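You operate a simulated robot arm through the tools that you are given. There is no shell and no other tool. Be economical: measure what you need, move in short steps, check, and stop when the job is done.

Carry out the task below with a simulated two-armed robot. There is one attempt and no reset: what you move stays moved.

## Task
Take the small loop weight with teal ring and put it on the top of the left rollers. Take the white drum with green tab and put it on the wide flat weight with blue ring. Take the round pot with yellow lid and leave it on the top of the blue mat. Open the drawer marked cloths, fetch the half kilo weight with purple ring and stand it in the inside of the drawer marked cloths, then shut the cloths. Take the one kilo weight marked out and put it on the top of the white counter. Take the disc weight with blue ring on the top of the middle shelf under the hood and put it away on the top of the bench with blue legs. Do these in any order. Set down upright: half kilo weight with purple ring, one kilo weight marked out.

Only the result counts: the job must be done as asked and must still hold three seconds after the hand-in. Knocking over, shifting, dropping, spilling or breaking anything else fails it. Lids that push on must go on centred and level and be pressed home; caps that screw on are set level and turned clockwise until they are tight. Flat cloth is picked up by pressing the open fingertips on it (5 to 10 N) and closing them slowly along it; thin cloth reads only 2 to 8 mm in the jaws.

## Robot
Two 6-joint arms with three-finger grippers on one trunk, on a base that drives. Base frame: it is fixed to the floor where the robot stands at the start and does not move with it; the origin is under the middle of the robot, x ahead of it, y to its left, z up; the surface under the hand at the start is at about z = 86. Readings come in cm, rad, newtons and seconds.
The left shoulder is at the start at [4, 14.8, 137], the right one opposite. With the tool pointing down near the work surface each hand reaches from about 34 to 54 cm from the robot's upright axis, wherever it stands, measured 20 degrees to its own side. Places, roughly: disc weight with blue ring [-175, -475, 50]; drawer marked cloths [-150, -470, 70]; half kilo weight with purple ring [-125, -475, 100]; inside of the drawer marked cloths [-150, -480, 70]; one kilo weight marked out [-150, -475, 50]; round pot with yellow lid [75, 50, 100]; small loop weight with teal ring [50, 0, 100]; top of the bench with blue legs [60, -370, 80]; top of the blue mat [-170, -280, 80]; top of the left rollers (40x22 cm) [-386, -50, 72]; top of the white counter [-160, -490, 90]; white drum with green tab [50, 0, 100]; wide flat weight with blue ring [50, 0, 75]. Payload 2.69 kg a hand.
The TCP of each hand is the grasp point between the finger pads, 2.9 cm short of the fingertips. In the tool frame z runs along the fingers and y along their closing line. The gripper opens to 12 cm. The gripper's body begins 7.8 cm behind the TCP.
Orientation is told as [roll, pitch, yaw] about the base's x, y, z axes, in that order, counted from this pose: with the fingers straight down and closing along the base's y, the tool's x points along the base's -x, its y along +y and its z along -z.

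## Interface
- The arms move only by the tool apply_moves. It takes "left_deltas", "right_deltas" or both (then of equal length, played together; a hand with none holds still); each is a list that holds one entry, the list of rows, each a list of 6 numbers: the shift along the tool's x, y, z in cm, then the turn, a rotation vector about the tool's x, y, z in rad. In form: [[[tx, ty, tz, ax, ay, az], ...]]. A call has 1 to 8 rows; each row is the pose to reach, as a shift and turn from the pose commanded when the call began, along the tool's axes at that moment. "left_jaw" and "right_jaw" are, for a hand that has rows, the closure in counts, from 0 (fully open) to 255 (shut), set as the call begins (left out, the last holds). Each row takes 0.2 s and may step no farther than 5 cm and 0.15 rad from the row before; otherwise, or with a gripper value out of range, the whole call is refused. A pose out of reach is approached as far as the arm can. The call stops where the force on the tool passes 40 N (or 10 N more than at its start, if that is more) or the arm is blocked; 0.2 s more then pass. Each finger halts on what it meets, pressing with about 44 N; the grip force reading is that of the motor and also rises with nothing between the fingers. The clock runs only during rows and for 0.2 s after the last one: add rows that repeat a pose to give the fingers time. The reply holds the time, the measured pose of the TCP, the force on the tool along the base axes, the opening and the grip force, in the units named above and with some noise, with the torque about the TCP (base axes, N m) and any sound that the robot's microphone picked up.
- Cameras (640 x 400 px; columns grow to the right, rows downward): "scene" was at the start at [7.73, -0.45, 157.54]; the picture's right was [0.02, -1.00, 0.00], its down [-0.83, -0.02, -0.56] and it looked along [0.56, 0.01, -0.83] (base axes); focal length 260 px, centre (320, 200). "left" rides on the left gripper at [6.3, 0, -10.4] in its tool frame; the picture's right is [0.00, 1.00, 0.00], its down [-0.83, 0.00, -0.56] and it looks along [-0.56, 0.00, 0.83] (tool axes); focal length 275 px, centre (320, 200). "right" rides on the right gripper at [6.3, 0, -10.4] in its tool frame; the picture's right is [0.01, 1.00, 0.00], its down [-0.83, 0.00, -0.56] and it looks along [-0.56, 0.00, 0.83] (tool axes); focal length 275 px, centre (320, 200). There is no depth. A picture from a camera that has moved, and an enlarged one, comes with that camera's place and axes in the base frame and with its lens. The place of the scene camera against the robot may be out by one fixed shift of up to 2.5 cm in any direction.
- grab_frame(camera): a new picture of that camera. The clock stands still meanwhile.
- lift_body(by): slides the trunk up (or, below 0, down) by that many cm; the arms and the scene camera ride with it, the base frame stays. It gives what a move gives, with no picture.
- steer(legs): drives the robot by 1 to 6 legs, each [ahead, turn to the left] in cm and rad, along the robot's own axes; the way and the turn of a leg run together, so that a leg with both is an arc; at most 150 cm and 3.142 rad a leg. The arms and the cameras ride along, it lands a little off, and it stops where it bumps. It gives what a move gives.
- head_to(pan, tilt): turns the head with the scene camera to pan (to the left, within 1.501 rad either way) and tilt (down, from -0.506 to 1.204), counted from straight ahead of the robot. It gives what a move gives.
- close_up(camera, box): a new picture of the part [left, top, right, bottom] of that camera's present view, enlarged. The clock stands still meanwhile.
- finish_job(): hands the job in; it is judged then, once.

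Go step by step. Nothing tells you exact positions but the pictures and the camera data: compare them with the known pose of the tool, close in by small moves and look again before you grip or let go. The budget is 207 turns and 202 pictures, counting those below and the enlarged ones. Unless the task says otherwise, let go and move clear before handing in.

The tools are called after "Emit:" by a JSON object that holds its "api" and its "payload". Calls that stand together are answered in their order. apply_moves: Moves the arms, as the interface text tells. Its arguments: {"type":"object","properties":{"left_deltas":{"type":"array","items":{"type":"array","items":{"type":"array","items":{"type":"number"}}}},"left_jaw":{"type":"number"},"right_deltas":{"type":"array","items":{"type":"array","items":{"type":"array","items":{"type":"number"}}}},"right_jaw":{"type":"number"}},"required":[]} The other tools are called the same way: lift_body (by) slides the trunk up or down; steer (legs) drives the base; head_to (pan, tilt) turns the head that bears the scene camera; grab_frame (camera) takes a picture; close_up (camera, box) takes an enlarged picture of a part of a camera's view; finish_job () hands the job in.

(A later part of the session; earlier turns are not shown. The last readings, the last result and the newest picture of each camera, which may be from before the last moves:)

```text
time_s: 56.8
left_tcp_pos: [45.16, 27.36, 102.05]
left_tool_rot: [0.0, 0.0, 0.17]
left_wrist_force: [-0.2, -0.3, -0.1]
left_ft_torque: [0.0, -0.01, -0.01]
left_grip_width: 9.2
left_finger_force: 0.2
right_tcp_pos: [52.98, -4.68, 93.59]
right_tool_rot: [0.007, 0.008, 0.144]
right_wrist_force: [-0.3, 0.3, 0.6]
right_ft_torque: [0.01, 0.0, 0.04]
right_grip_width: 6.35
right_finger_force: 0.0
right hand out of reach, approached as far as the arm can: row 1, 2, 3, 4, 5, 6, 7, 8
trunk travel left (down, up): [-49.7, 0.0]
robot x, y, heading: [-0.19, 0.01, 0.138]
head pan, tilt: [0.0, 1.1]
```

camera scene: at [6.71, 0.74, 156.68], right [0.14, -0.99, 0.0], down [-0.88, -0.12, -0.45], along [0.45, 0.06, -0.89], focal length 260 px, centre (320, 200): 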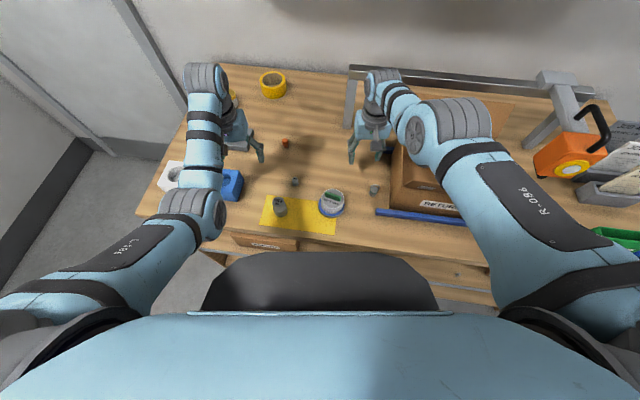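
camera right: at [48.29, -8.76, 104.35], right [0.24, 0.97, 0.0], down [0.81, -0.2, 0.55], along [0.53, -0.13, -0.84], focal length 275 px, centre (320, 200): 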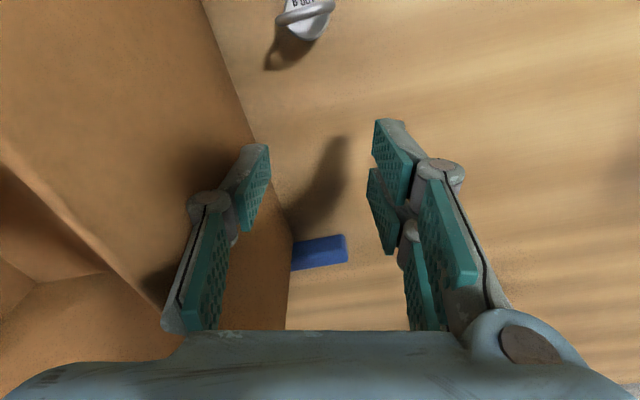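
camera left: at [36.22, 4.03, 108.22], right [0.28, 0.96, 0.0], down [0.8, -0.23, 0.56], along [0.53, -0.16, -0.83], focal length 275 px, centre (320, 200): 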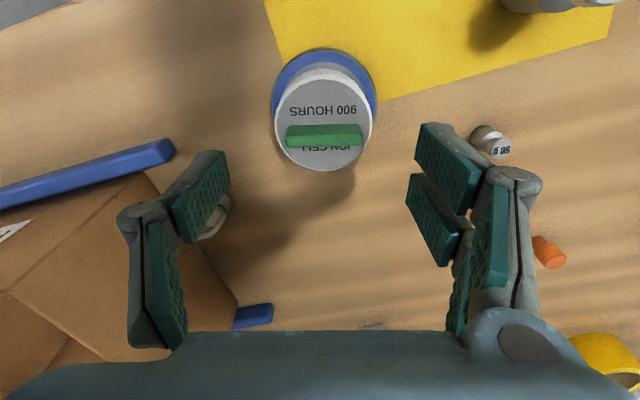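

The right arm stays stuck at the stretch limit, so I'll take the loop weight with the left hand. I'll raise the right hand clear over the box and turn right.

Emit:
{"api": "apply_moves", "payload": {"right_deltas": [[[-2, 0, -5, 0, 0, 0], [-3, 0, -10, 0, 0, 0], [-4, 0, -15, 0, 0, 0], [-4, 0, -19, 0, 0, 0], [-4, 0, -19, 0, 0, 0]]]}}

Emit:
{"api": "steer", "payload": {"legs": [[0, -0.55]]}}

Emit:
{"api": "grab_frame", "payload": {"camera": "left"}}

Emit:
{"api": "grab_frame", "payload": {"camera": "scene"}}

```text
refused: row 1 steps farther than a row can; nothing moved
```

```text
time_s: 57.9
left_tcp_pos: [48.2, 21.46, 102.04]
left_tool_rot: [-0.004, 0.001, 0.039]
left_wrist_force: [0.1, -0.8, -1.0]
left_ft_torque: [-0.01, 0.01, 0.01]
left_grip_width: 9.19
left_finger_force: 0.1
right_tcp_pos: [52.08, -10.26, 93.99]
right_tool_rot: [0.024, -0.001, 0.018]
right_wrist_force: [-3.2, 17.1, 3.9]
right_ft_torque: [-0.56, -0.11, -0.14]
right_grip_width: 5.23
right_finger_force: 0.0
trunk travel left (down, up): [-49.7, 0.0]
robot x, y, heading: [-0.14, 0.44, 0.018]
head pan, tilt: [0.0, 1.1]
stopped in leg 1: the force on the tool passed its limit at 55 N (the readings are from after the stop); the commanded pose is now the measured one
```

```text
144 pictures are left
camera left: at [41.77, 21.27, 112.52], right [-0.03, 1.0, 0.0], down [0.83, 0.03, 0.56], along [0.56, 0.02, -0.83], focal length 275 px, centre (320, 200)
```

left: 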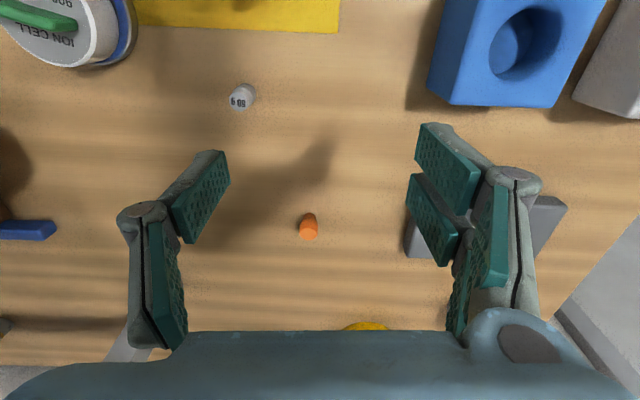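

```text
143 pictures are left
camera scene: at [6.61, 0.27, 156.69], right [0.02, -1.0, 0.0], down [-0.89, -0.02, -0.45], along [0.45, 0.0, -0.89], focal length 260 px, centre (320, 200)
```

scene: 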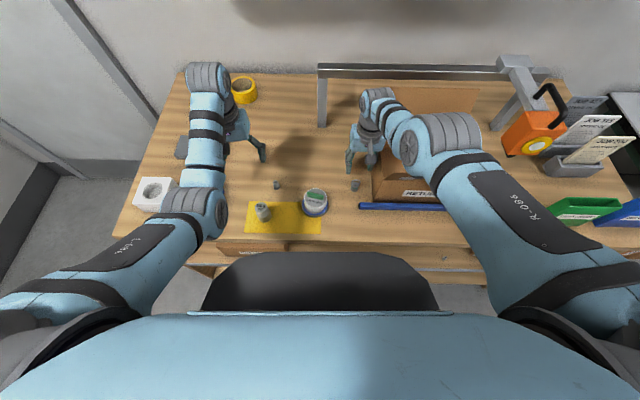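

The hand touched the box because the raise was refused; back off at once and check the box.

Emit:
{"api": "apply_moves", "payload": {"right_deltas": [[[0, 2, 0, 0, 0, 0], [0, 4, 0, 0, 0, 0], [0, 4, -4, 0, 0, 0], [0, 4, -8, 0, 0, 0], [0, 4, -12, 0, 0, 0], [0, 4, -16, 0, 0, 0], [0, 4, -20, 0, 0, 0], [0, 4, -20, 0, 0, 0]]]}}

Emit:
{"api": "grab_frame", "payload": {"camera": "scene"}}

Emit:
{"api": "grab_frame", "payload": {"camera": "right"}}

Emit:
{"api": "close_up", "payload": {"camera": "scene", "box": [310, 100, 470, 230]}}

```text
time_s: 59.7
left_tcp_pos: [48.31, 21.14, 102.05]
left_tool_rot: [0.0, 0.001, 0.038]
left_wrist_force: [0.2, -0.1, 0.6]
left_ft_torque: [0.0, 0.01, 0.0]
left_grip_width: 9.18
left_finger_force: 0.1
right_tcp_pos: [55.53, -6.39, 113.68]
right_tool_rot: [0.023, 0.0, 0.015]
right_wrist_force: [0.9, -0.1, -0.5]
right_ft_torque: [-0.01, 0.02, -0.01]
right_grip_width: 6.38
right_finger_force: 0.0
right hand out of reach, approached as far as the arm can: row 2, 3, 4, 5, 6, 7, 8
trunk travel left (down, up): [-49.7, 0.0]
robot x, y, heading: [0.05, 0.45, 0.014]
head pan, tilt: [0.0, 1.1]
```

```text
142 pictures are left
camera scene: at [6.79, -0.24, 156.68], right [0.01, -1.0, 0.0], down [-0.89, -0.01, -0.45], along [0.45, 0.01, -0.89], focal length 260 px, centre (320, 200)
```

scene: 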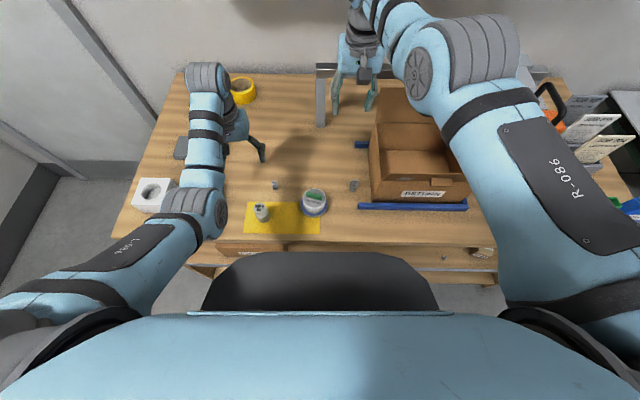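

```text
141 pictures are left
camera right: at [49.34, -6.76, 124.11], right [-0.02, 1.0, 0.02], down [0.83, 0.0, 0.56], along [0.55, 0.03, -0.83], focal length 275 px, centre (320, 200)
```

right: 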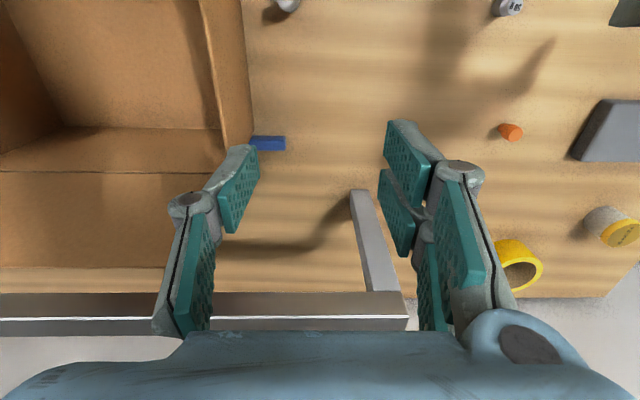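

```text
3.08 times, centred on (390, 165) of scene
camera zoom: at [6.79, -0.24, 156.68], right [0.01, -1.0, 0.0], down [-0.89, -0.01, -0.45], along [0.45, 0.01, -0.89], focal length 799 px, centre (105, 308)
```

zoom: 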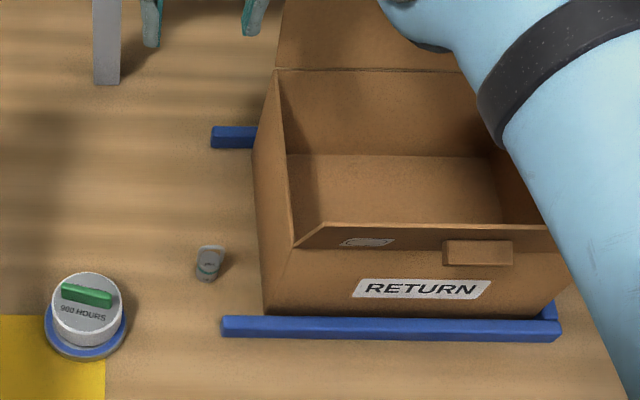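

The box looks unmoved. Now turn right with the right hand clear at z=113.

Emit:
{"api": "steer", "payload": {"legs": [[0, -0.43]]}}

Emit:
{"api": "grab_frame", "payload": {"camera": "left"}}

```text
time_s: 61.4
left_tcp_pos: [52.73, -0.67, 101.98]
left_tool_rot: [0.0, 0.0, -0.389]
left_wrist_force: [0.1, 0.1, -0.2]
left_ft_torque: [0.01, 0.01, 0.01]
left_grip_width: 9.19
left_finger_force: 0.1
right_tcp_pos: [47.85, -28.66, 113.58]
right_tool_rot: [0.022, 0.001, -0.41]
right_wrist_force: [1.3, 0.1, -0.3]
right_ft_torque: [-0.01, 0.03, 0.02]
right_grip_width: 6.37
right_finger_force: 0.0
trunk travel left (down, up): [-49.7, 0.0]
robot x, y, heading: [-0.04, 0.66, -0.415]
head pan, tilt: [0.0, 1.1]
```

```text
139 pictures are left
camera left: at [46.73, 1.74, 112.51], right [0.38, 0.92, 0.0], down [0.77, -0.32, 0.56], along [0.51, -0.21, -0.83], focal length 275 px, centre (320, 200)
```

left: 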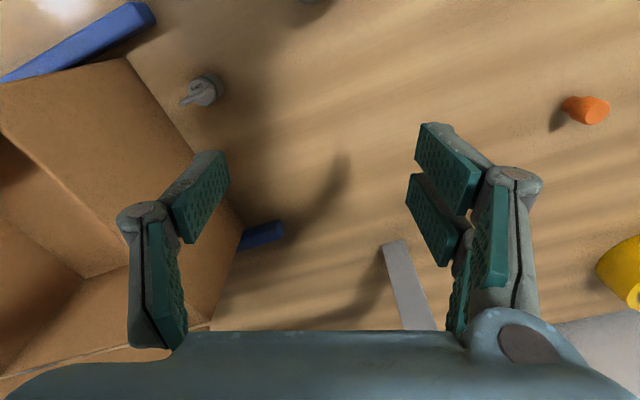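

Emit:
{"api": "apply_moves", "payload": {"left_deltas": [[[0, 0, 0, 0, 0, 0.14], [0, -1, 0, 0, 0, 0.28], [0.3, -3, 0, 0, 0, 0.42], [0.7, -5, 1, 0, 0, 0.56], [1.0, -7, 2, 0, 0, 0.7], [1.4, -9, 3, 0, 0, 0.81], [1.4, -9.5, 4.5, 0, 0, 0.81], [1.4, -9.5, 4.5, 0, 0, 0.81]]], "left_jaw": 140}}

Emit:
{"api": "grab_frame", "payload": {"camera": "left"}}

```text
time_s: 63.1
left_tcp_pos: [47.99, -9.11, 97.41]
left_tool_rot: [-0.001, 0.001, -1.201]
left_wrist_force: [0.0, 0.0, -0.6]
left_ft_torque: [0.01, 0.02, -0.02]
left_grip_width: 5.4
left_finger_force: 0.1
right_tcp_pos: [47.76, -28.69, 113.69]
right_tool_rot: [0.023, 0.003, -0.411]
right_wrist_force: [-0.5, 0.3, 0.0]
right_ft_torque: [0.02, 0.01, 0.0]
right_grip_width: 6.34
right_finger_force: 0.0
trunk travel left (down, up): [-49.7, 0.0]
robot x, y, heading: [-0.27, 0.36, -0.418]
head pan, tilt: [0.0, 1.1]
```

```text
138 pictures are left
camera left: at [45.55, -3.22, 107.93], right [0.93, 0.36, 0.0], down [0.3, -0.78, 0.56], along [0.2, -0.52, -0.83], focal length 275 px, centre (320, 200)
```

left: 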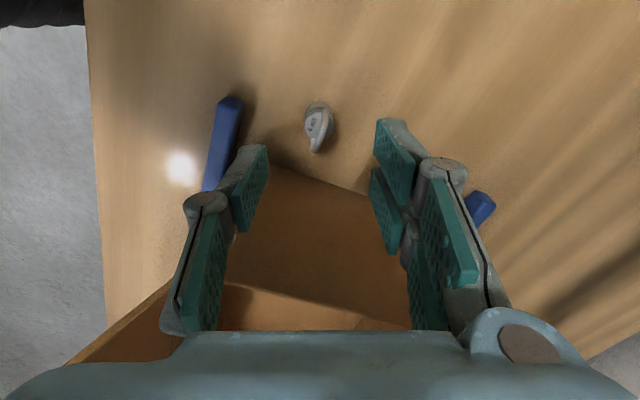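

Emit:
{"api": "apply_moves", "payload": {"left_deltas": [[[0.2, -0.2, 4, 0, 0, 0], [0.2, -0.2, 6.5, 0, 0, 0], [0.2, -0.2, 7.8, 0, 0, 0], [0.2, -0.2, 7.8, 0, 0, 0]]]}}

Emit:
{"api": "grab_frame", "payload": {"camera": "left"}}

```text
time_s: 64.2
left_tcp_pos: [47.46, -8.83, 89.63]
left_tool_rot: [-0.001, 0.0, -1.2]
left_wrist_force: [0.5, 0.1, 1.0]
left_ft_torque: [0.0, 0.0, 0.01]
left_grip_width: 5.4
left_finger_force: 0.0
right_tcp_pos: [47.74, -28.8, 113.67]
right_tool_rot: [0.024, -0.001, -0.411]
right_wrist_force: [-0.2, -0.2, -0.2]
right_ft_torque: [-0.04, 0.03, -0.01]
right_grip_width: 6.35
right_finger_force: 0.0
trunk travel left (down, up): [-49.7, 0.0]
robot x, y, heading: [-0.1, 0.2, -0.41]
head pan, tilt: [0.0, 1.1]
```

```text
137 pictures are left
camera left: at [45.12, -2.99, 100.12], right [0.93, 0.36, 0.0], down [0.3, -0.78, 0.56], along [0.2, -0.52, -0.83], focal length 275 px, centre (320, 200)
```

left: 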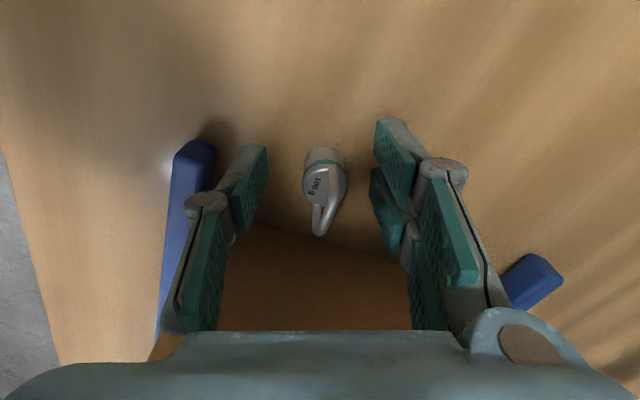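

Centred with the teal ring visible; close and lift.

Emit:
{"api": "apply_moves", "payload": {"left_deltas": [[[0, 0, 0, 0, 0, 0], [0, 0, 0, 0, 0, 0], [0, 0, 0, 0, 0, 0], [0, 0, 0, 0, 0, 0]]], "left_jaw": 255}}

Emit:
{"api": "apply_moves", "payload": {"left_deltas": [[[0, 0, -4, 0, 0, 0], [0, 0, -8, 0, 0, 0], [-1, 1, -11.5, 0, 0, 0], [-1, 1, -11.5, 0, 0, 0]]]}}

Emit:
{"api": "grab_frame", "payload": {"camera": "left"}}

```text
time_s: 65.2
left_tcp_pos: [47.44, -8.73, 89.64]
left_tool_rot: [-0.001, 0.0, -1.199]
left_wrist_force: [-0.1, 0.4, -0.4]
left_ft_torque: [0.0, -0.03, 0.03]
left_grip_width: 2.07
left_finger_force: 43.8
right_tcp_pos: [47.82, -28.79, 113.62]
right_tool_rot: [0.022, 0.001, -0.408]
right_wrist_force: [0.3, 0.2, -0.4]
right_ft_torque: [-0.01, -0.02, 0.01]
right_grip_width: 6.36
right_finger_force: 0.0
trunk travel left (down, up): [-49.7, 0.0]
robot x, y, heading: [0.09, -0.1, -0.417]
head pan, tilt: [0.0, 1.1]
```

```text
time_s: 66.2
left_tcp_pos: [48.91, -9.42, 101.28]
left_tool_rot: [0.001, -0.001, -1.2]
left_wrist_force: [0.9, 0.0, -0.7]
left_ft_torque: [0.04, 0.03, 0.04]
left_grip_width: 2.07
left_finger_force: 43.9
right_tcp_pos: [47.78, -28.76, 113.66]
right_tool_rot: [0.022, 0.002, -0.41]
right_wrist_force: [-0.2, -0.5, -0.3]
right_ft_torque: [0.0, 0.01, 0.02]
right_grip_width: 6.34
right_finger_force: 0.1
trunk travel left (down, up): [-49.7, 0.0]
robot x, y, heading: [-0.13, 0.03, -0.414]
head pan, tilt: [0.0, 1.1]
```

```text
136 pictures are left
camera left: at [46.55, -3.65, 111.76], right [0.93, 0.36, 0.0], down [0.3, -0.78, 0.56], along [0.2, -0.52, -0.83], focal length 275 px, centre (320, 200)
```

left: 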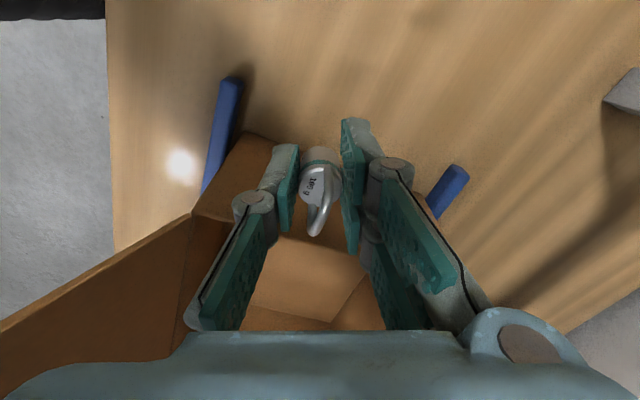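

Loop weight held. I'll back away from the bench and look around for the way to the rollers.

Emit:
{"api": "steer", "payload": {"legs": [[-45, 0]]}}

Emit:
{"api": "head_to", "payload": {"pan": -1.5, "tilt": 0.3}}

Emit:
{"api": "grab_frame", "payload": {"camera": "scene"}}

Emit:
{"api": "head_to", "payload": {"pan": 1.5, "tilt": 0.3}}

Emit:
{"api": "grab_frame", "payload": {"camera": "scene"}}

```text
time_s: 68.8
left_tcp_pos: [8.1, 8.09, 101.08]
left_tool_rot: [-0.002, 0.002, -1.205]
left_wrist_force: [1.0, -0.3, -0.9]
left_ft_torque: [-0.02, 0.02, 0.02]
left_grip_width: 2.09
left_finger_force: 43.6
right_tcp_pos: [6.98, -11.11, 113.43]
right_tool_rot: [0.022, 0.004, -0.419]
right_wrist_force: [-0.3, 0.0, -0.4]
right_ft_torque: [0.03, 0.0, 0.01]
right_grip_width: 6.38
right_finger_force: 0.1
trunk travel left (down, up): [-49.7, 0.0]
robot x, y, heading: [-40.79, 18.62, -0.417]
head pan, tilt: [0.0, 1.1]
```

```text
time_s: 70.5
left_tcp_pos: [7.97, 8.13, 101.21]
left_tool_rot: [-0.001, 0.001, -1.206]
left_wrist_force: [-0.4, -0.4, -1.6]
left_ft_torque: [-0.02, 0.02, 0.03]
left_grip_width: 2.08
left_finger_force: 44.5
right_tcp_pos: [6.87, -11.08, 113.69]
right_tool_rot: [0.022, 0.0, -0.419]
right_wrist_force: [-0.3, -0.1, 0.4]
right_ft_torque: [-0.02, 0.01, 0.01]
right_grip_width: 6.35
right_finger_force: 0.0
trunk travel left (down, up): [-49.7, 0.0]
robot x, y, heading: [-41.05, 18.03, -0.421]
head pan, tilt: [-1.499, 0.3]
```

```text
135 pictures are left
camera scene: at [-43.67, 8.08, 163.29], right [-0.94, 0.34, 0.0], down [0.1, 0.28, -0.96], along [-0.33, -0.9, -0.3], focal length 260 px, centre (320, 200)
```

scene: 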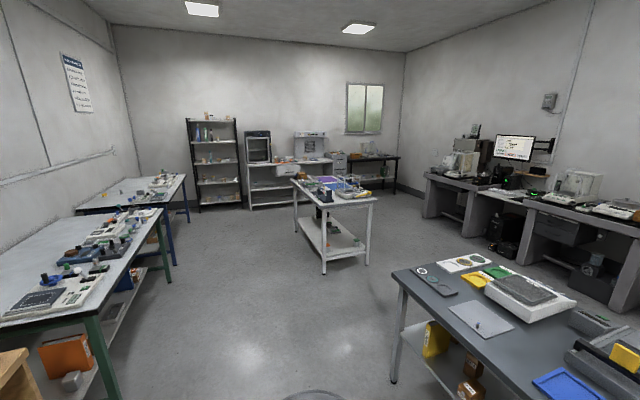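

```text
time_s: 73.0
left_tcp_pos: [7.9, 8.07, 101.23]
left_tool_rot: [0.001, -0.001, -1.206]
left_wrist_force: [0.1, 0.6, -0.6]
left_ft_torque: [0.0, -0.05, -0.01]
left_grip_width: 2.07
left_finger_force: 44.3
right_tcp_pos: [6.72, -11.22, 113.75]
right_tool_rot: [0.022, 0.002, -0.418]
right_wrist_force: [-0.4, 0.7, 0.7]
right_ft_torque: [0.01, 0.04, 0.0]
right_grip_width: 6.36
right_finger_force: 0.0
trunk travel left (down, up): [-49.7, 0.0]
robot x, y, heading: [-41.04, 18.08, -0.419]
head pan, tilt: [1.499, 0.3]
```

```text
134 pictures are left
camera scene: at [-36.07, 25.08, 163.3], right [0.88, -0.47, 0.0], down [-0.14, -0.26, -0.96], along [0.45, 0.84, -0.3], focal length 260 px, centre (320, 200)
```

scene: 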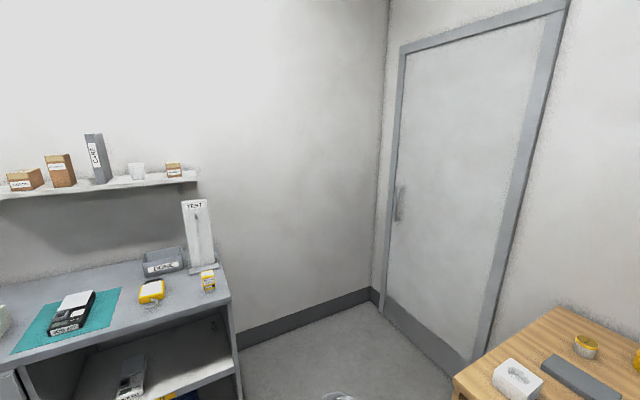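

Emit:
{"api": "steer", "payload": {"legs": [[0, -2.4]]}}

Emit:
{"api": "head_to", "payload": {"pan": 0, "tilt": 0.3}}

Emit:
{"api": "grab_frame", "payload": {"camera": "scene"}}

Emit:
{"api": "head_to", "payload": {"pan": -0.9, "tilt": 0.3}}

Emit:
{"api": "grab_frame", "payload": {"camera": "scene"}}

```text
time_s: 79.1
left_tcp_pos: [-83.73, -7.37, 101.27]
left_tool_rot: [0.001, 0.0, 2.679]
left_wrist_force: [0.0, -0.1, -1.5]
left_ft_torque: [0.03, -0.01, 0.0]
left_grip_width: 2.07
left_finger_force: 44.0
right_tcp_pos: [-95.98, 7.62, 113.69]
right_tool_rot: [0.024, 0.001, -2.817]
right_wrist_force: [0.1, -0.1, -0.8]
right_ft_torque: [0.0, 0.0, 0.04]
right_grip_width: 6.36
right_finger_force: 0.2
trunk travel left (down, up): [-49.7, 0.0]
robot x, y, heading: [-40.74, 18.31, -2.82]
head pan, tilt: [1.499, 0.3]
```

```text
time_s: 80.7
left_tcp_pos: [-83.72, -7.35, 101.08]
left_tool_rot: [-0.001, 0.001, 2.678]
left_wrist_force: [-0.5, -1.1, -1.8]
left_ft_torque: [-0.01, 0.01, 0.03]
left_grip_width: 2.11
left_finger_force: 44.2
right_tcp_pos: [-95.97, 7.57, 113.53]
right_tool_rot: [0.024, 0.002, -2.815]
right_wrist_force: [0.5, 0.1, -0.7]
right_ft_torque: [0.04, 0.01, -0.01]
right_grip_width: 6.36
right_finger_force: 0.1
trunk travel left (down, up): [-49.7, 0.0]
robot x, y, heading: [-40.9, 18.31, -2.82]
head pan, tilt: [0.0, 0.3]
```

```text
133 pictures are left
camera scene: at [-53.15, 14.03, 163.29], right [-0.32, 0.95, 0.0], down [0.28, 0.09, -0.96], along [-0.91, -0.3, -0.3], focal length 260 px, centre (320, 200)
```

scene: 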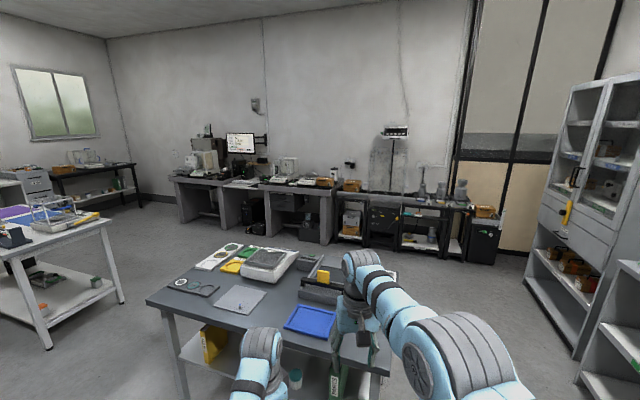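

```text
time_s: 81.9
left_tcp_pos: [-83.73, -7.41, 101.3]
left_tool_rot: [-0.001, -0.002, 2.679]
left_wrist_force: [0.0, 0.3, -1.8]
left_ft_torque: [0.0, 0.0, -0.01]
left_grip_width: 2.1
left_finger_force: 44.5
right_tcp_pos: [-95.95, 7.59, 113.54]
right_tool_rot: [0.023, 0.002, -2.817]
right_wrist_force: [0.3, -0.4, -0.1]
right_ft_torque: [-0.03, -0.01, 0.01]
right_grip_width: 6.33
right_finger_force: 0.1
trunk travel left (down, up): [-49.7, 0.0]
robot x, y, heading: [-40.98, 18.4, -2.815]
head pan, tilt: [-0.901, 0.3]
```

```text
132 pictures are left
camera scene: at [-52.14, 22.09, 163.3], right [0.54, 0.84, 0.0], down [0.25, -0.16, -0.96], along [-0.8, 0.52, -0.3], focal length 260 px, centre (320, 200)
```

scene: 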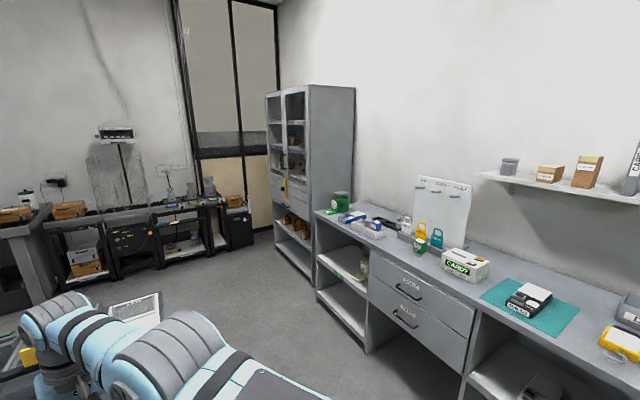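

Emit:
{"api": "head_to", "payload": {"pan": 0, "tilt": 0.2}}

Emit:
{"api": "close_up", "payload": {"camera": "scene", "box": [260, 130, 500, 280]}}

```text
time_s: 83.1
left_tcp_pos: [-83.75, -7.44, 101.3]
left_tool_rot: [-0.001, 0.0, 2.677]
left_wrist_force: [-0.6, -0.7, -1.6]
left_ft_torque: [0.02, 0.02, 0.0]
left_grip_width: 2.07
left_finger_force: 43.7
right_tcp_pos: [-95.99, 7.72, 113.62]
right_tool_rot: [0.022, 0.001, -2.815]
right_wrist_force: [0.0, -0.6, 0.3]
right_ft_torque: [0.03, 0.05, 0.04]
right_grip_width: 6.33
right_finger_force: 0.0
trunk travel left (down, up): [-49.7, 0.0]
robot x, y, heading: [-40.92, 18.22, -2.819]
head pan, tilt: [0.0, 0.201]
```

```text
2.67 times, centred on (380, 205) of scene
camera zoom: at [-53.14, 14.05, 164.22], right [-0.32, 0.95, 0.0], down [0.19, 0.06, -0.98], along [-0.93, -0.31, -0.2], focal length 692 px, centre (160, 187)
```

zoom: 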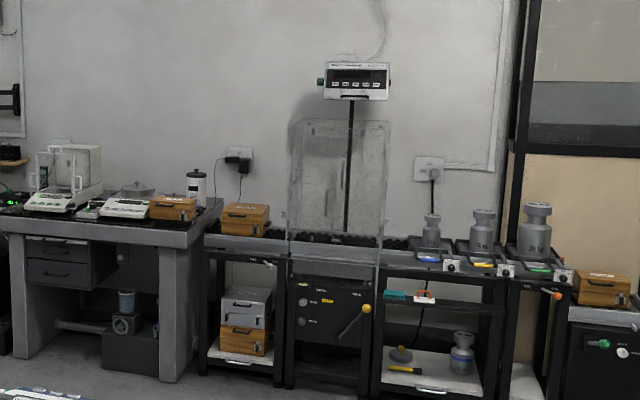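

Emit:
{"api": "steer", "payload": {"legs": [[0, -0.99], [88, 0], [0, 0.67], [150, 0]]}}

Emit:
{"api": "grab_frame", "payload": {"camera": "scene"}}

```text
time_s: 99.1
left_tcp_pos: [-308.07, 53.36, 101.22]
left_tool_rot: [0.0, 0.001, 2.4]
left_wrist_force: [0.9, 0.0, -0.1]
left_ft_torque: [-0.02, -0.02, -0.03]
left_grip_width: 2.08
left_finger_force: 43.7
right_tcp_pos: [-315.89, 71.14, 113.71]
right_tool_rot: [0.023, 0.001, -3.096]
right_wrist_force: [0.8, 0.0, 0.3]
right_ft_torque: [0.0, 0.03, -0.03]
right_grip_width: 6.38
right_finger_force: 0.1
trunk travel left (down, up): [-49.7, 0.0]
robot x, y, heading: [-259.98, 66.38, -3.1]
head pan, tilt: [0.0, 0.201]
```

```text
130 pictures are left
camera scene: at [-272.6, 65.08, 164.23], right [-0.04, 1.0, 0.0], down [0.2, 0.01, -0.98], along [-0.98, -0.04, -0.2], focal length 260 px, centre (320, 200)
```

scene: 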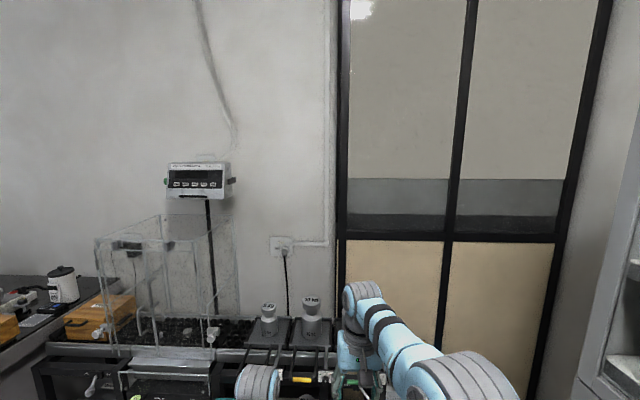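

Emit:
{"api": "steer", "payload": {"legs": [[0, 1.53], [101, 0], [0, -1.57], [20, 0]]}}

Emit:
{"api": "head_to", "payload": {"pan": 0.1, "tilt": 0.6}}

Emit:
{"api": "grab_frame", "payload": {"camera": "scene"}}

```text
time_s: 113.1
left_tcp_pos: [-329.49, -44.88, 101.41]
left_tool_rot: [0.004, -0.002, 2.343]
left_wrist_force: [0.8, 0.0, -0.8]
left_ft_torque: [-0.02, 0.0, 0.01]
left_grip_width: 2.08
left_finger_force: 44.3
right_tcp_pos: [-335.97, -26.65, 113.82]
right_tool_rot: [0.022, -0.003, 3.13]
right_wrist_force: [0.2, 0.4, -0.3]
right_ft_torque: [0.01, 0.02, -0.03]
right_grip_width: 6.32
right_finger_force: 0.1
trunk travel left (down, up): [-49.7, 0.0]
robot x, y, heading: [-280.83, -34.56, 3.13]
head pan, tilt: [0.0, 0.201]
```

```text
time_s: 113.9
left_tcp_pos: [-329.76, -45.05, 101.18]
left_tool_rot: [0.0, 0.0, 2.343]
left_wrist_force: [0.4, 0.6, -1.1]
left_ft_torque: [-0.02, 0.0, -0.03]
left_grip_width: 2.08
left_finger_force: 44.2
right_tcp_pos: [-336.46, -26.68, 113.54]
right_tool_rot: [0.021, 0.002, 3.13]
right_wrist_force: [-0.2, 1.1, 0.3]
right_ft_torque: [-0.01, -0.01, -0.01]
right_grip_width: 6.36
right_finger_force: 0.0
trunk travel left (down, up): [-49.7, 0.0]
robot x, y, heading: [-280.95, -34.78, 3.124]
head pan, tilt: [0.099, 0.6]
```

```text
129 pictures are left
camera scene: at [-293.32, -36.25, 160.55], right [-0.09, 1.0, 0.0], down [0.56, 0.05, -0.83], along [-0.82, -0.07, -0.56], focal length 260 px, centre (320, 200)
```

scene: 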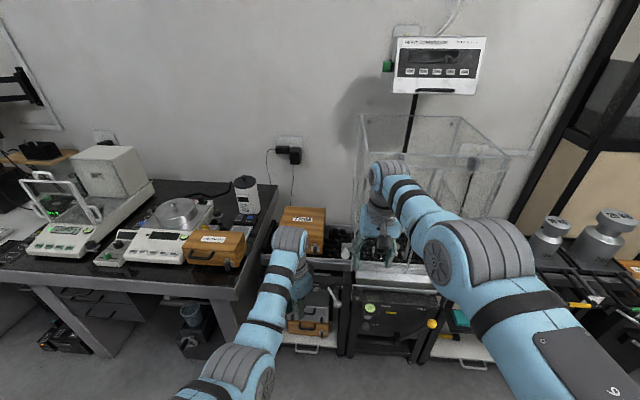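

The glass enclosure is ahead of the right hand. In this free space I'll try to un-stick the right arm by going low and inward.

Emit:
{"api": "apply_moves", "payload": {"right_deltas": [[[1, 0, 4.8, 0, 0, 0], [2, 0, 9.6, 0, 0, 0], [3.5, 0, 14, 0, 0, 0], [6, -1, 18, 0, 0, 0], [9, -2, 22, 0, 0, 0], [12, -3, 25, 0, 0, 0], [16, -4, 27, 0, 0, 0], [18, -5, 27, 0, 0, 0]]]}}

Emit:
{"api": "grab_frame", "payload": {"camera": "scene"}}

```text
refused: row 5 steps farther than a row can; nothing moved
```

```text
128 pictures are left
camera scene: at [-293.32, -36.25, 160.55], right [-0.09, 1.0, 0.0], down [0.56, 0.05, -0.83], along [-0.82, -0.07, -0.56], focal length 260 px, centre (320, 200)
```

scene: 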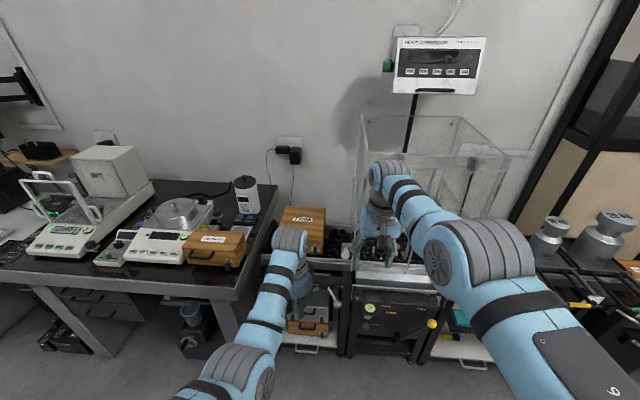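

Emit:
{"api": "apply_moves", "payload": {"right_deltas": [[[1, 0, 4.5, 0, 0, 0], [2, 0, 9, 0, 0, 0], [3.5, 0, 13, 0, 0, 0], [6, -0.5, 17, 0, 0, 0], [8.5, -1, 21, 0, 0, 0], [11.5, -1.5, 24, 0, 0, 0], [15, -2, 26, 0, 0, 0], [18, -2.5, 27, 0, 0, 0]]]}}

Emit:
{"api": "grab_frame", "payload": {"camera": "scene"}}

```text
time_s: 115.7
left_tcp_pos: [-329.84, -45.0, 101.26]
left_tool_rot: [0.0, 0.0, 2.343]
left_wrist_force: [0.2, -0.4, -1.3]
left_ft_torque: [-0.02, -0.04, 0.0]
left_grip_width: 2.07
left_finger_force: 44.2
right_tcp_pos: [-324.43, -26.98, 81.86]
right_tool_rot: [0.022, 0.004, 3.129]
right_wrist_force: [-0.4, 0.2, -0.5]
right_ft_torque: [0.01, 0.04, 0.02]
right_grip_width: 6.32
right_finger_force: 0.1
right hand out of reach, approached as far as the arm can: row 1, 2, 3, 4, 5, 6, 7, 8
trunk travel left (down, up): [-49.7, 0.0]
robot x, y, heading: [-281.14, -34.79, 3.127]
head pan, tilt: [0.099, 0.6]
```

```text
127 pictures are left
camera scene: at [-293.24, -36.24, 160.55], right [-0.09, 1.0, 0.0], down [0.56, 0.05, -0.82], along [-0.82, -0.07, -0.57], focal length 260 px, centre (320, 200)
```

scene: 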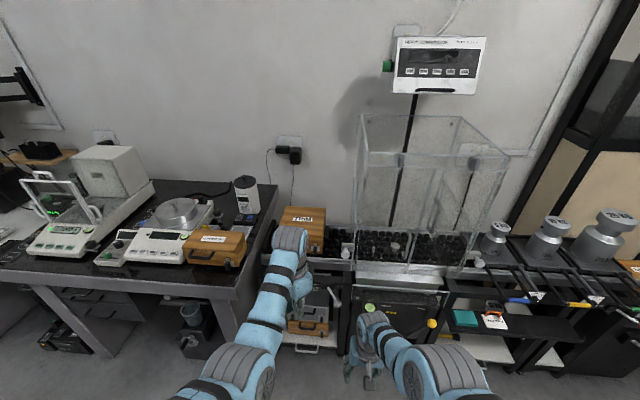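

Emit:
{"api": "apply_moves", "payload": {"right_deltas": [[[3, 0, -2, 0.1, -0.1, 0], [5, 0, -4, 0.2, -0.2, 0], [7, 0, -6, 0.3, -0.3, 0], [9, 0, -6, 0.4, -0.4, 0], [9, 0, -6, 0.3, -0.3, 0], [9, 0, -6, 0.2, -0.2, 0], [9, 0, -6, 0.1, -0.1, 0], [9, 0, -6, 0, 0, 0]]]}}

```text
time_s: 117.5
left_tcp_pos: [-330.05, -44.86, 101.25]
left_tool_rot: [0.001, 0.003, 2.342]
left_wrist_force: [-0.2, -0.5, -0.7]
left_ft_torque: [-0.07, 0.01, 0.01]
left_grip_width: 2.08
left_finger_force: 44.7
right_tcp_pos: [-323.02, -30.05, 81.83]
right_tool_rot: [0.024, 0.003, 3.133]
right_wrist_force: [0.9, -0.6, -0.4]
right_ft_torque: [-0.01, -0.01, 0.0]
right_grip_width: 6.35
right_finger_force: 0.0
right hand out of reach, approached as far as the arm can: row 1, 2, 3, 4, 5, 6, 7, 8
trunk travel left (down, up): [-49.7, 0.0]
robot x, y, heading: [-280.85, -34.95, 3.131]
head pan, tilt: [0.099, 0.6]
```

Emit:
{"api": "apply_moves", "payload": {"right_deltas": [[[-1, -1, -4.5, 0, 0, 0], [-2, -3, -9, 0, 0, 0], [-3, -5, -13, 0, 0, 0], [-3, -7, -17, 0, 0, 0], [-3, -9, -21, 0, 0, 0], [-3, -11, -25, 0, 0, 0], [-3, -13, -29, 0, 0, 0], [-3, -15, -33, 0, 0, 0]]]}}

Emit:
{"api": "apply_moves", "payload": {"right_deltas": [[[1, -2, -4, 0, 0, 0], [3, -4, -8, 0, 0, 0], [5, -6, -12, 0, 0, 0], [7, -8, -16, 0, 0, 0], [9, -10, -20, 0, 0, 0], [11, -12, -24, 0, 0, 0], [13, -14, -28, 0, 0, 0], [15, -16, -32, 0, 0, 0]]]}}

Emit:
{"api": "grab_frame", "payload": {"camera": "scene"}}

```text
refused: row 2 steps farther than a row can; nothing moved
```

```text
time_s: 119.3
left_tcp_pos: [-329.8, -44.87, 101.19]
left_tool_rot: [0.003, -0.001, 2.341]
left_wrist_force: [0.9, -0.2, -0.9]
left_ft_torque: [-0.03, 0.0, 0.03]
left_grip_width: 2.07
left_finger_force: 43.8
right_tcp_pos: [-337.61, -12.76, 109.34]
right_tool_rot: [0.025, 0.008, 3.13]
right_wrist_force: [-0.3, -0.2, -0.5]
right_ft_torque: [0.0, 0.02, 0.01]
right_grip_width: 6.35
right_finger_force: 0.2
right hand out of reach, approached as far as the arm can: row 1, 2, 3, 4, 5, 6, 7, 8
trunk travel left (down, up): [-49.7, 0.0]
robot x, y, heading: [-281.24, -35.01, 3.128]
head pan, tilt: [0.099, 0.6]
```

```text
126 pictures are left
camera scene: at [-293.17, -36.14, 160.56], right [-0.09, 1.0, 0.0], down [0.56, 0.05, -0.83], along [-0.82, -0.07, -0.56], focal length 260 px, centre (320, 200)
```

scene: 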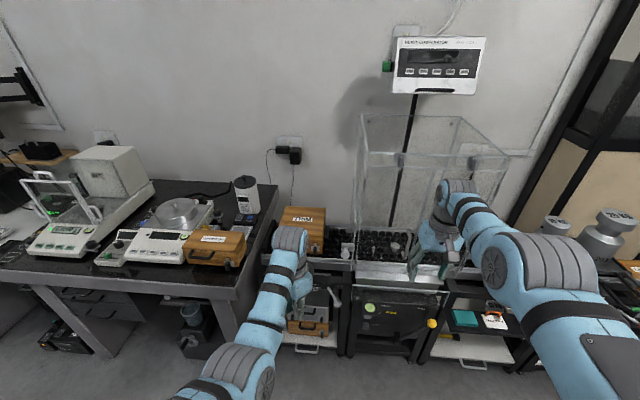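

Emit:
{"api": "apply_moves", "payload": {"right_deltas": [[[1, -4, -2, 0, 0, 0], [3, -8, -4, 0, 0, 0], [5, -12, -6, 0, 0, 0], [8, -15, -8, 0, 0, 0], [11, -18, -10, 0, 0, 0], [14, -21, -12, 0, 0, 0], [17, -24, -14, 0, 0, 0], [20, -27, -16, 0, 0, 0]]]}}

```text
time_s: 121.1
left_tcp_pos: [-329.72, -44.85, 101.37]
left_tool_rot: [0.001, 0.0, 2.342]
left_wrist_force: [-0.3, -0.1, 0.1]
left_ft_torque: [-0.02, -0.04, 0.01]
left_grip_width: 2.07
left_finger_force: 43.9
right_tcp_pos: [-326.16, 17.8, 125.13]
right_tool_rot: [0.026, 0.001, 3.132]
right_wrist_force: [-0.2, 0.5, 0.0]
right_ft_torque: [-0.03, -0.02, -0.02]
right_grip_width: 6.35
right_finger_force: 0.1
right hand out of reach, approached as far as the arm can: row 1, 2, 3, 4, 5, 6, 7, 8
trunk travel left (down, up): [-49.7, 0.0]
robot x, y, heading: [-281.04, -35.0, 3.128]
head pan, tilt: [0.099, 0.6]
```

Emit:
{"api": "apply_moves", "payload": {"right_deltas": [[[4, -2, -1, 0, 0, 0], [8, -4, -2, 0, 0, 0], [12, -6, -4, 0, 0, 0], [16, -7, -6, 0, 0, 0], [20, -8, -8, 0, 0, 0], [24, -9, -10, 0, 0, 0], [28, -9, -13, 0, 0, 0], [30, -8, -16, 0, 0, 0]]]}}

Emit:
{"api": "grab_frame", "payload": {"camera": "scene"}}

```text
time_s: 122.9
left_tcp_pos: [-329.98, -44.83, 101.26]
left_tool_rot: [0.001, 0.002, 2.343]
left_wrist_force: [-0.4, 0.1, -1.6]
left_ft_torque: [0.0, 0.02, -0.01]
left_grip_width: 2.08
left_finger_force: 43.8
right_tcp_pos: [-305.9, 30.32, 135.76]
right_tool_rot: [0.022, -0.001, 3.128]
right_wrist_force: [1.1, 0.1, 0.3]
right_ft_torque: [0.02, 0.01, 0.02]
right_grip_width: 6.36
right_finger_force: 0.0
right hand out of reach, approached as far as the arm can: row 1, 2, 3, 4, 5, 6, 7, 8
trunk travel left (down, up): [-49.7, 0.0]
robot x, y, heading: [-280.87, -34.62, 3.126]
head pan, tilt: [0.099, 0.6]
```

```text
125 pictures are left
camera scene: at [-293.35, -36.23, 160.54], right [-0.09, 1.0, 0.0], down [0.56, 0.05, -0.82], along [-0.82, -0.07, -0.57], focal length 260 px, centre (320, 200)
```

scene: 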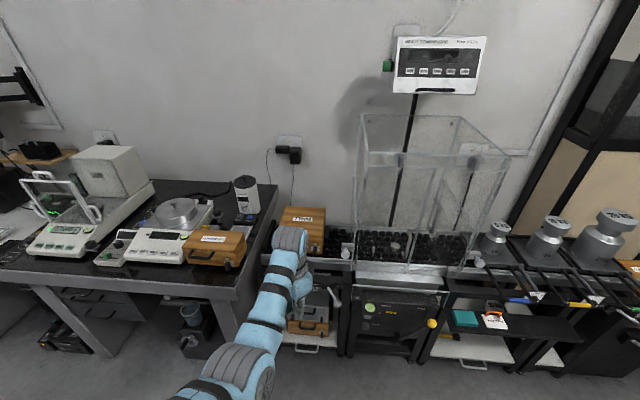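

Emit:
{"api": "close_up", "payload": {"camera": "scene", "box": [260, 190, 380, 290]}}

Emit:
{"api": "grab_frame", "payload": {"camera": "left"}}

```text
4.00 times, centred on (320, 240) of scene
camera zoom: at [-293.35, -36.23, 160.54], right [-0.09, 1.0, 0.0], down [0.56, 0.05, -0.82], along [-0.82, -0.07, -0.57], focal length 1039 px, centre (320, 40)
```

zoom: 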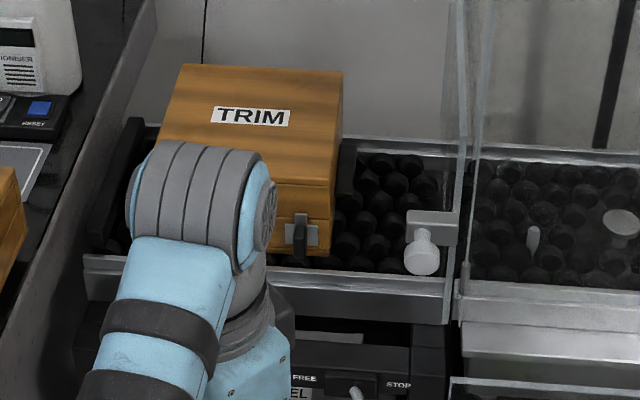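

```text
123 pictures are left
camera left: at [-325.68, -49.52, 111.72], right [-0.72, -0.69, 0.0], down [-0.58, 0.6, 0.56], along [-0.38, 0.4, -0.83], focal length 275 px, centre (320, 200)
```

left: 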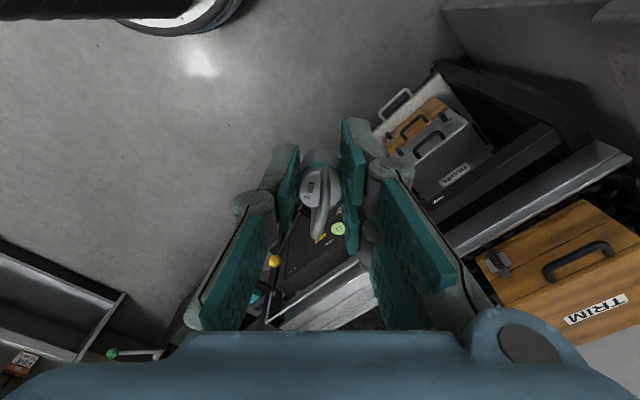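

Free roller area is a strip right of the TRIM case near (-387,-37). I'll swing the right arm further back, then shift the robot to y≈-22 so the left hand goes straight in.

Emit:
{"api": "apply_moves", "payload": {"right_deltas": [[[4.5, 0, 0, 0, 0, 0], [9, 0, 0, 0, 0, 0], [13.5, 0, 0, 0, 0, 0], [18, 0, 0, 0, 0, 0], [22, 0, 0, 0, 0, 0]]]}}

Emit:
{"api": "steer", "payload": {"legs": [[0, -0.4], [33, 0], [0, 0.41]]}}

Emit:
{"api": "grab_frame", "payload": {"camera": "scene"}}

```text
time_s: 124.1
left_tcp_pos: [-329.55, -44.81, 101.36]
left_tool_rot: [0.005, -0.001, 2.343]
left_wrist_force: [-0.2, 0.0, -1.6]
left_ft_torque: [0.03, 0.03, 0.01]
left_grip_width: 2.11
left_finger_force: 43.8
right_tcp_pos: [-285.32, 35.02, 137.07]
right_tool_rot: [0.003, 0.011, 3.12]
right_wrist_force: [1.0, 0.7, 0.0]
right_ft_torque: [-0.02, 0.01, 0.01]
right_grip_width: 6.33
right_finger_force: 0.0
right hand out of reach, approached as far as the arm can: row 1, 2, 3, 4, 5
trunk travel left (down, up): [-49.7, 0.0]
robot x, y, heading: [-280.75, -35.02, 3.129]
head pan, tilt: [0.099, 0.6]
```

```text
time_s: 127.4
left_tcp_pos: [-358.12, -13.08, 101.19]
left_tool_rot: [-0.009, 0.008, 1.95]
left_wrist_force: [-0.1, 0.6, -1.6]
left_ft_torque: [-0.02, -0.01, 0.01]
left_grip_width: 2.09
left_finger_force: 44.3
right_tcp_pos: [-287.1, 43.53, 137.09]
right_tool_rot: [0.002, 0.014, 2.727]
right_wrist_force: [-0.3, -0.3, -0.9]
right_ft_torque: [-0.01, 0.02, -0.01]
right_grip_width: 6.34
right_finger_force: 0.0
trunk travel left (down, up): [-49.7, 0.0]
robot x, y, heading: [-309.73, -22.09, 2.736]
head pan, tilt: [0.099, 0.6]
stopped in leg 2: the force on the tool passed its limit at 167 N (the readings are from after the stop); the commanded pose is now the measured one
```

```text
122 pictures are left
camera scene: at [-321.17, -19.71, 160.54], right [0.3, 0.95, 0.0], down [0.54, -0.17, -0.82], along [-0.79, 0.25, -0.57], focal length 260 px, centre (320, 200)
```

scene: 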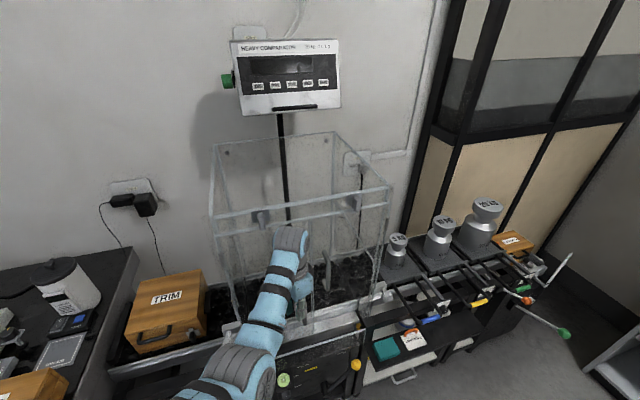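

The hand hit the enclosure front; back off and inspect.

Emit:
{"api": "steer", "payload": {"legs": [[-12, 0], [0, 0.41]]}}

Emit:
{"api": "grab_frame", "payload": {"camera": "scene"}}

Emit:
{"api": "grab_frame", "payload": {"camera": "left"}}

```text
time_s: 129.9
left_tcp_pos: [-346.97, -37.76, 101.25]
left_tool_rot: [-0.008, 0.008, 2.359]
left_wrist_force: [-0.8, 0.1, -0.2]
left_ft_torque: [-0.01, 0.03, -0.02]
left_grip_width: 2.05
left_finger_force: 43.9
right_tcp_pos: [-304.12, 42.53, 137.0]
right_tool_rot: [0.004, 0.014, 3.136]
right_wrist_force: [-0.3, 0.3, -0.3]
right_ft_torque: [0.01, -0.04, -0.02]
right_grip_width: 6.35
right_finger_force: 0.1
trunk travel left (down, up): [-49.7, 0.0]
robot x, y, heading: [-298.35, -27.4, -3.139]
head pan, tilt: [0.099, 0.6]
```

```text
121 pictures are left
camera scene: at [-310.71, -28.59, 160.55], right [-0.1, 0.99, 0.0], down [0.56, 0.06, -0.83], along [-0.82, -0.08, -0.56], focal length 260 px, centre (320, 200)
```

scene: 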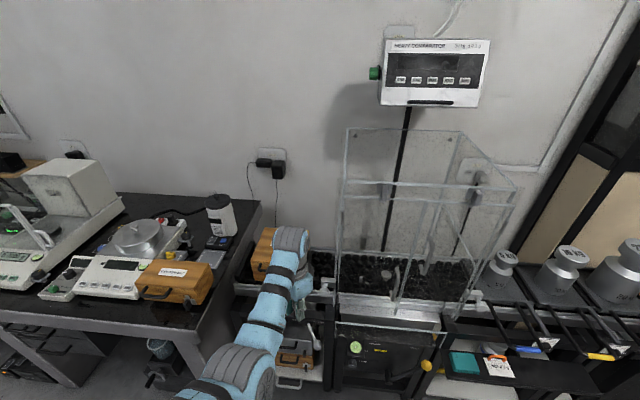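

```text
120 pictures are left
camera left: at [-342.65, -42.32, 111.76], right [-0.71, -0.71, -0.01], down [-0.59, 0.59, 0.55], along [-0.38, 0.39, -0.84], focal length 275 px, centre (320, 200)
```

left: 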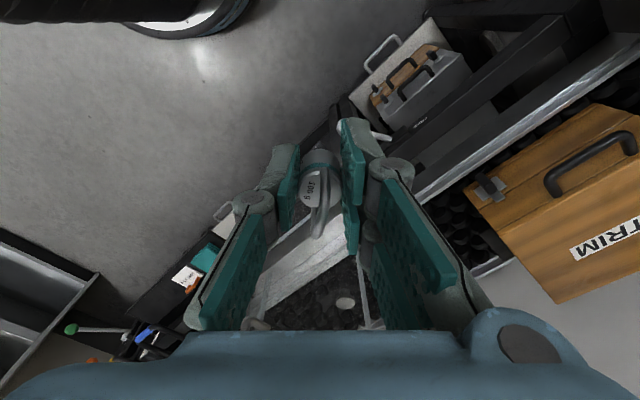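

Emit:
{"api": "steer", "payload": {"legs": [[0, 0.25], [-20, 0], [0, -0.255]]}}

Emit:
{"api": "apply_moves", "payload": {"left_deltas": [[[0, 0, 0, 0, 0, 0.13], [0, 1, 0, 0, 0, 0.26], [0, 1, 0, 0, 0, 0.39], [0, 1, 0, 0, 0, 0.52], [0, 1, 0, 0, 0, 0.65], [0, 1, 0, 0, 0, 0.78], [0, 1, 0, 0, 0, 0.78]]]}}

```text
time_s: 133.2
left_tcp_pos: [-327.71, -32.81, 101.13]
left_tool_rot: [-0.012, 0.007, 2.353]
left_wrist_force: [-0.3, 0.0, -1.4]
left_ft_torque: [0.01, -0.04, 0.01]
left_grip_width: 2.1
left_finger_force: 44.4
right_tcp_pos: [-284.98, 47.23, 137.22]
right_tool_rot: [0.002, 0.012, 3.131]
right_wrist_force: [0.2, 0.0, -0.5]
right_ft_torque: [0.02, -0.02, 0.02]
right_grip_width: 6.36
right_finger_force: 0.1
trunk travel left (down, up): [-49.7, 0.0]
robot x, y, heading: [-278.9, -22.53, 3.144]
head pan, tilt: [0.099, 0.6]
```

```text
time_s: 134.8
left_tcp_pos: [-328.31, -33.36, 101.16]
left_tool_rot: [-0.012, 0.001, 1.573]
left_wrist_force: [0.2, 1.1, -1.8]
left_ft_torque: [0.01, 0.03, 0.02]
left_grip_width: 2.06
left_finger_force: 44.0
right_tcp_pos: [-284.68, 47.38, 137.1]
right_tool_rot: [0.005, 0.012, 3.132]
right_wrist_force: [1.6, -0.4, 0.5]
right_ft_torque: [-0.01, -0.01, -0.01]
right_grip_width: 6.39
right_finger_force: 0.1
trunk travel left (down, up): [-49.7, 0.0]
robot x, y, heading: [-279.22, -22.36, 3.136]
head pan, tilt: [0.099, 0.6]
```

Emit:
{"api": "apply_moves", "payload": {"left_deltas": [[[2, -1, 3, 0, 0, 0], [4, -3, 6, 0, 0, 0], [4.1, -4, 8, 0.01, 0, 0], [4.1, -4, 8, 0.01, 0, 0]]]}}

Emit:
{"api": "head_to", "payload": {"pan": 0.2, "tilt": 0.8}}

```text
time_s: 135.8
left_tcp_pos: [-324.34, -37.65, 93.16]
left_tool_rot: [-0.023, -0.001, 1.573]
left_wrist_force: [-0.4, 0.6, -1.2]
left_ft_torque: [0.03, 0.02, -0.01]
left_grip_width: 2.09
left_finger_force: 43.9
right_tcp_pos: [-284.76, 47.4, 137.07]
right_tool_rot: [0.004, 0.015, 3.131]
right_wrist_force: [0.0, -0.4, -0.1]
right_ft_torque: [-0.04, -0.01, -0.01]
right_grip_width: 6.34
right_finger_force: 0.0
trunk travel left (down, up): [-49.7, 0.0]
robot x, y, heading: [-279.31, -22.53, 3.139]
head pan, tilt: [0.099, 0.6]
```

```text
time_s: 136.5
left_tcp_pos: [-324.3, -37.73, 93.26]
left_tool_rot: [-0.023, -0.001, 1.576]
left_wrist_force: [0.7, -0.7, -0.4]
left_ft_torque: [-0.01, 0.03, 0.03]
left_grip_width: 2.07
left_finger_force: 43.9
right_tcp_pos: [-284.84, 47.24, 137.18]
right_tool_rot: [0.004, 0.015, 3.131]
right_wrist_force: [-0.4, 0.5, 0.2]
right_ft_torque: [-0.03, 0.01, -0.01]
right_grip_width: 6.34
right_finger_force: 0.1
trunk travel left (down, up): [-49.7, 0.0]
robot x, y, heading: [-279.24, -22.55, 3.142]
head pan, tilt: [0.201, 0.799]
```

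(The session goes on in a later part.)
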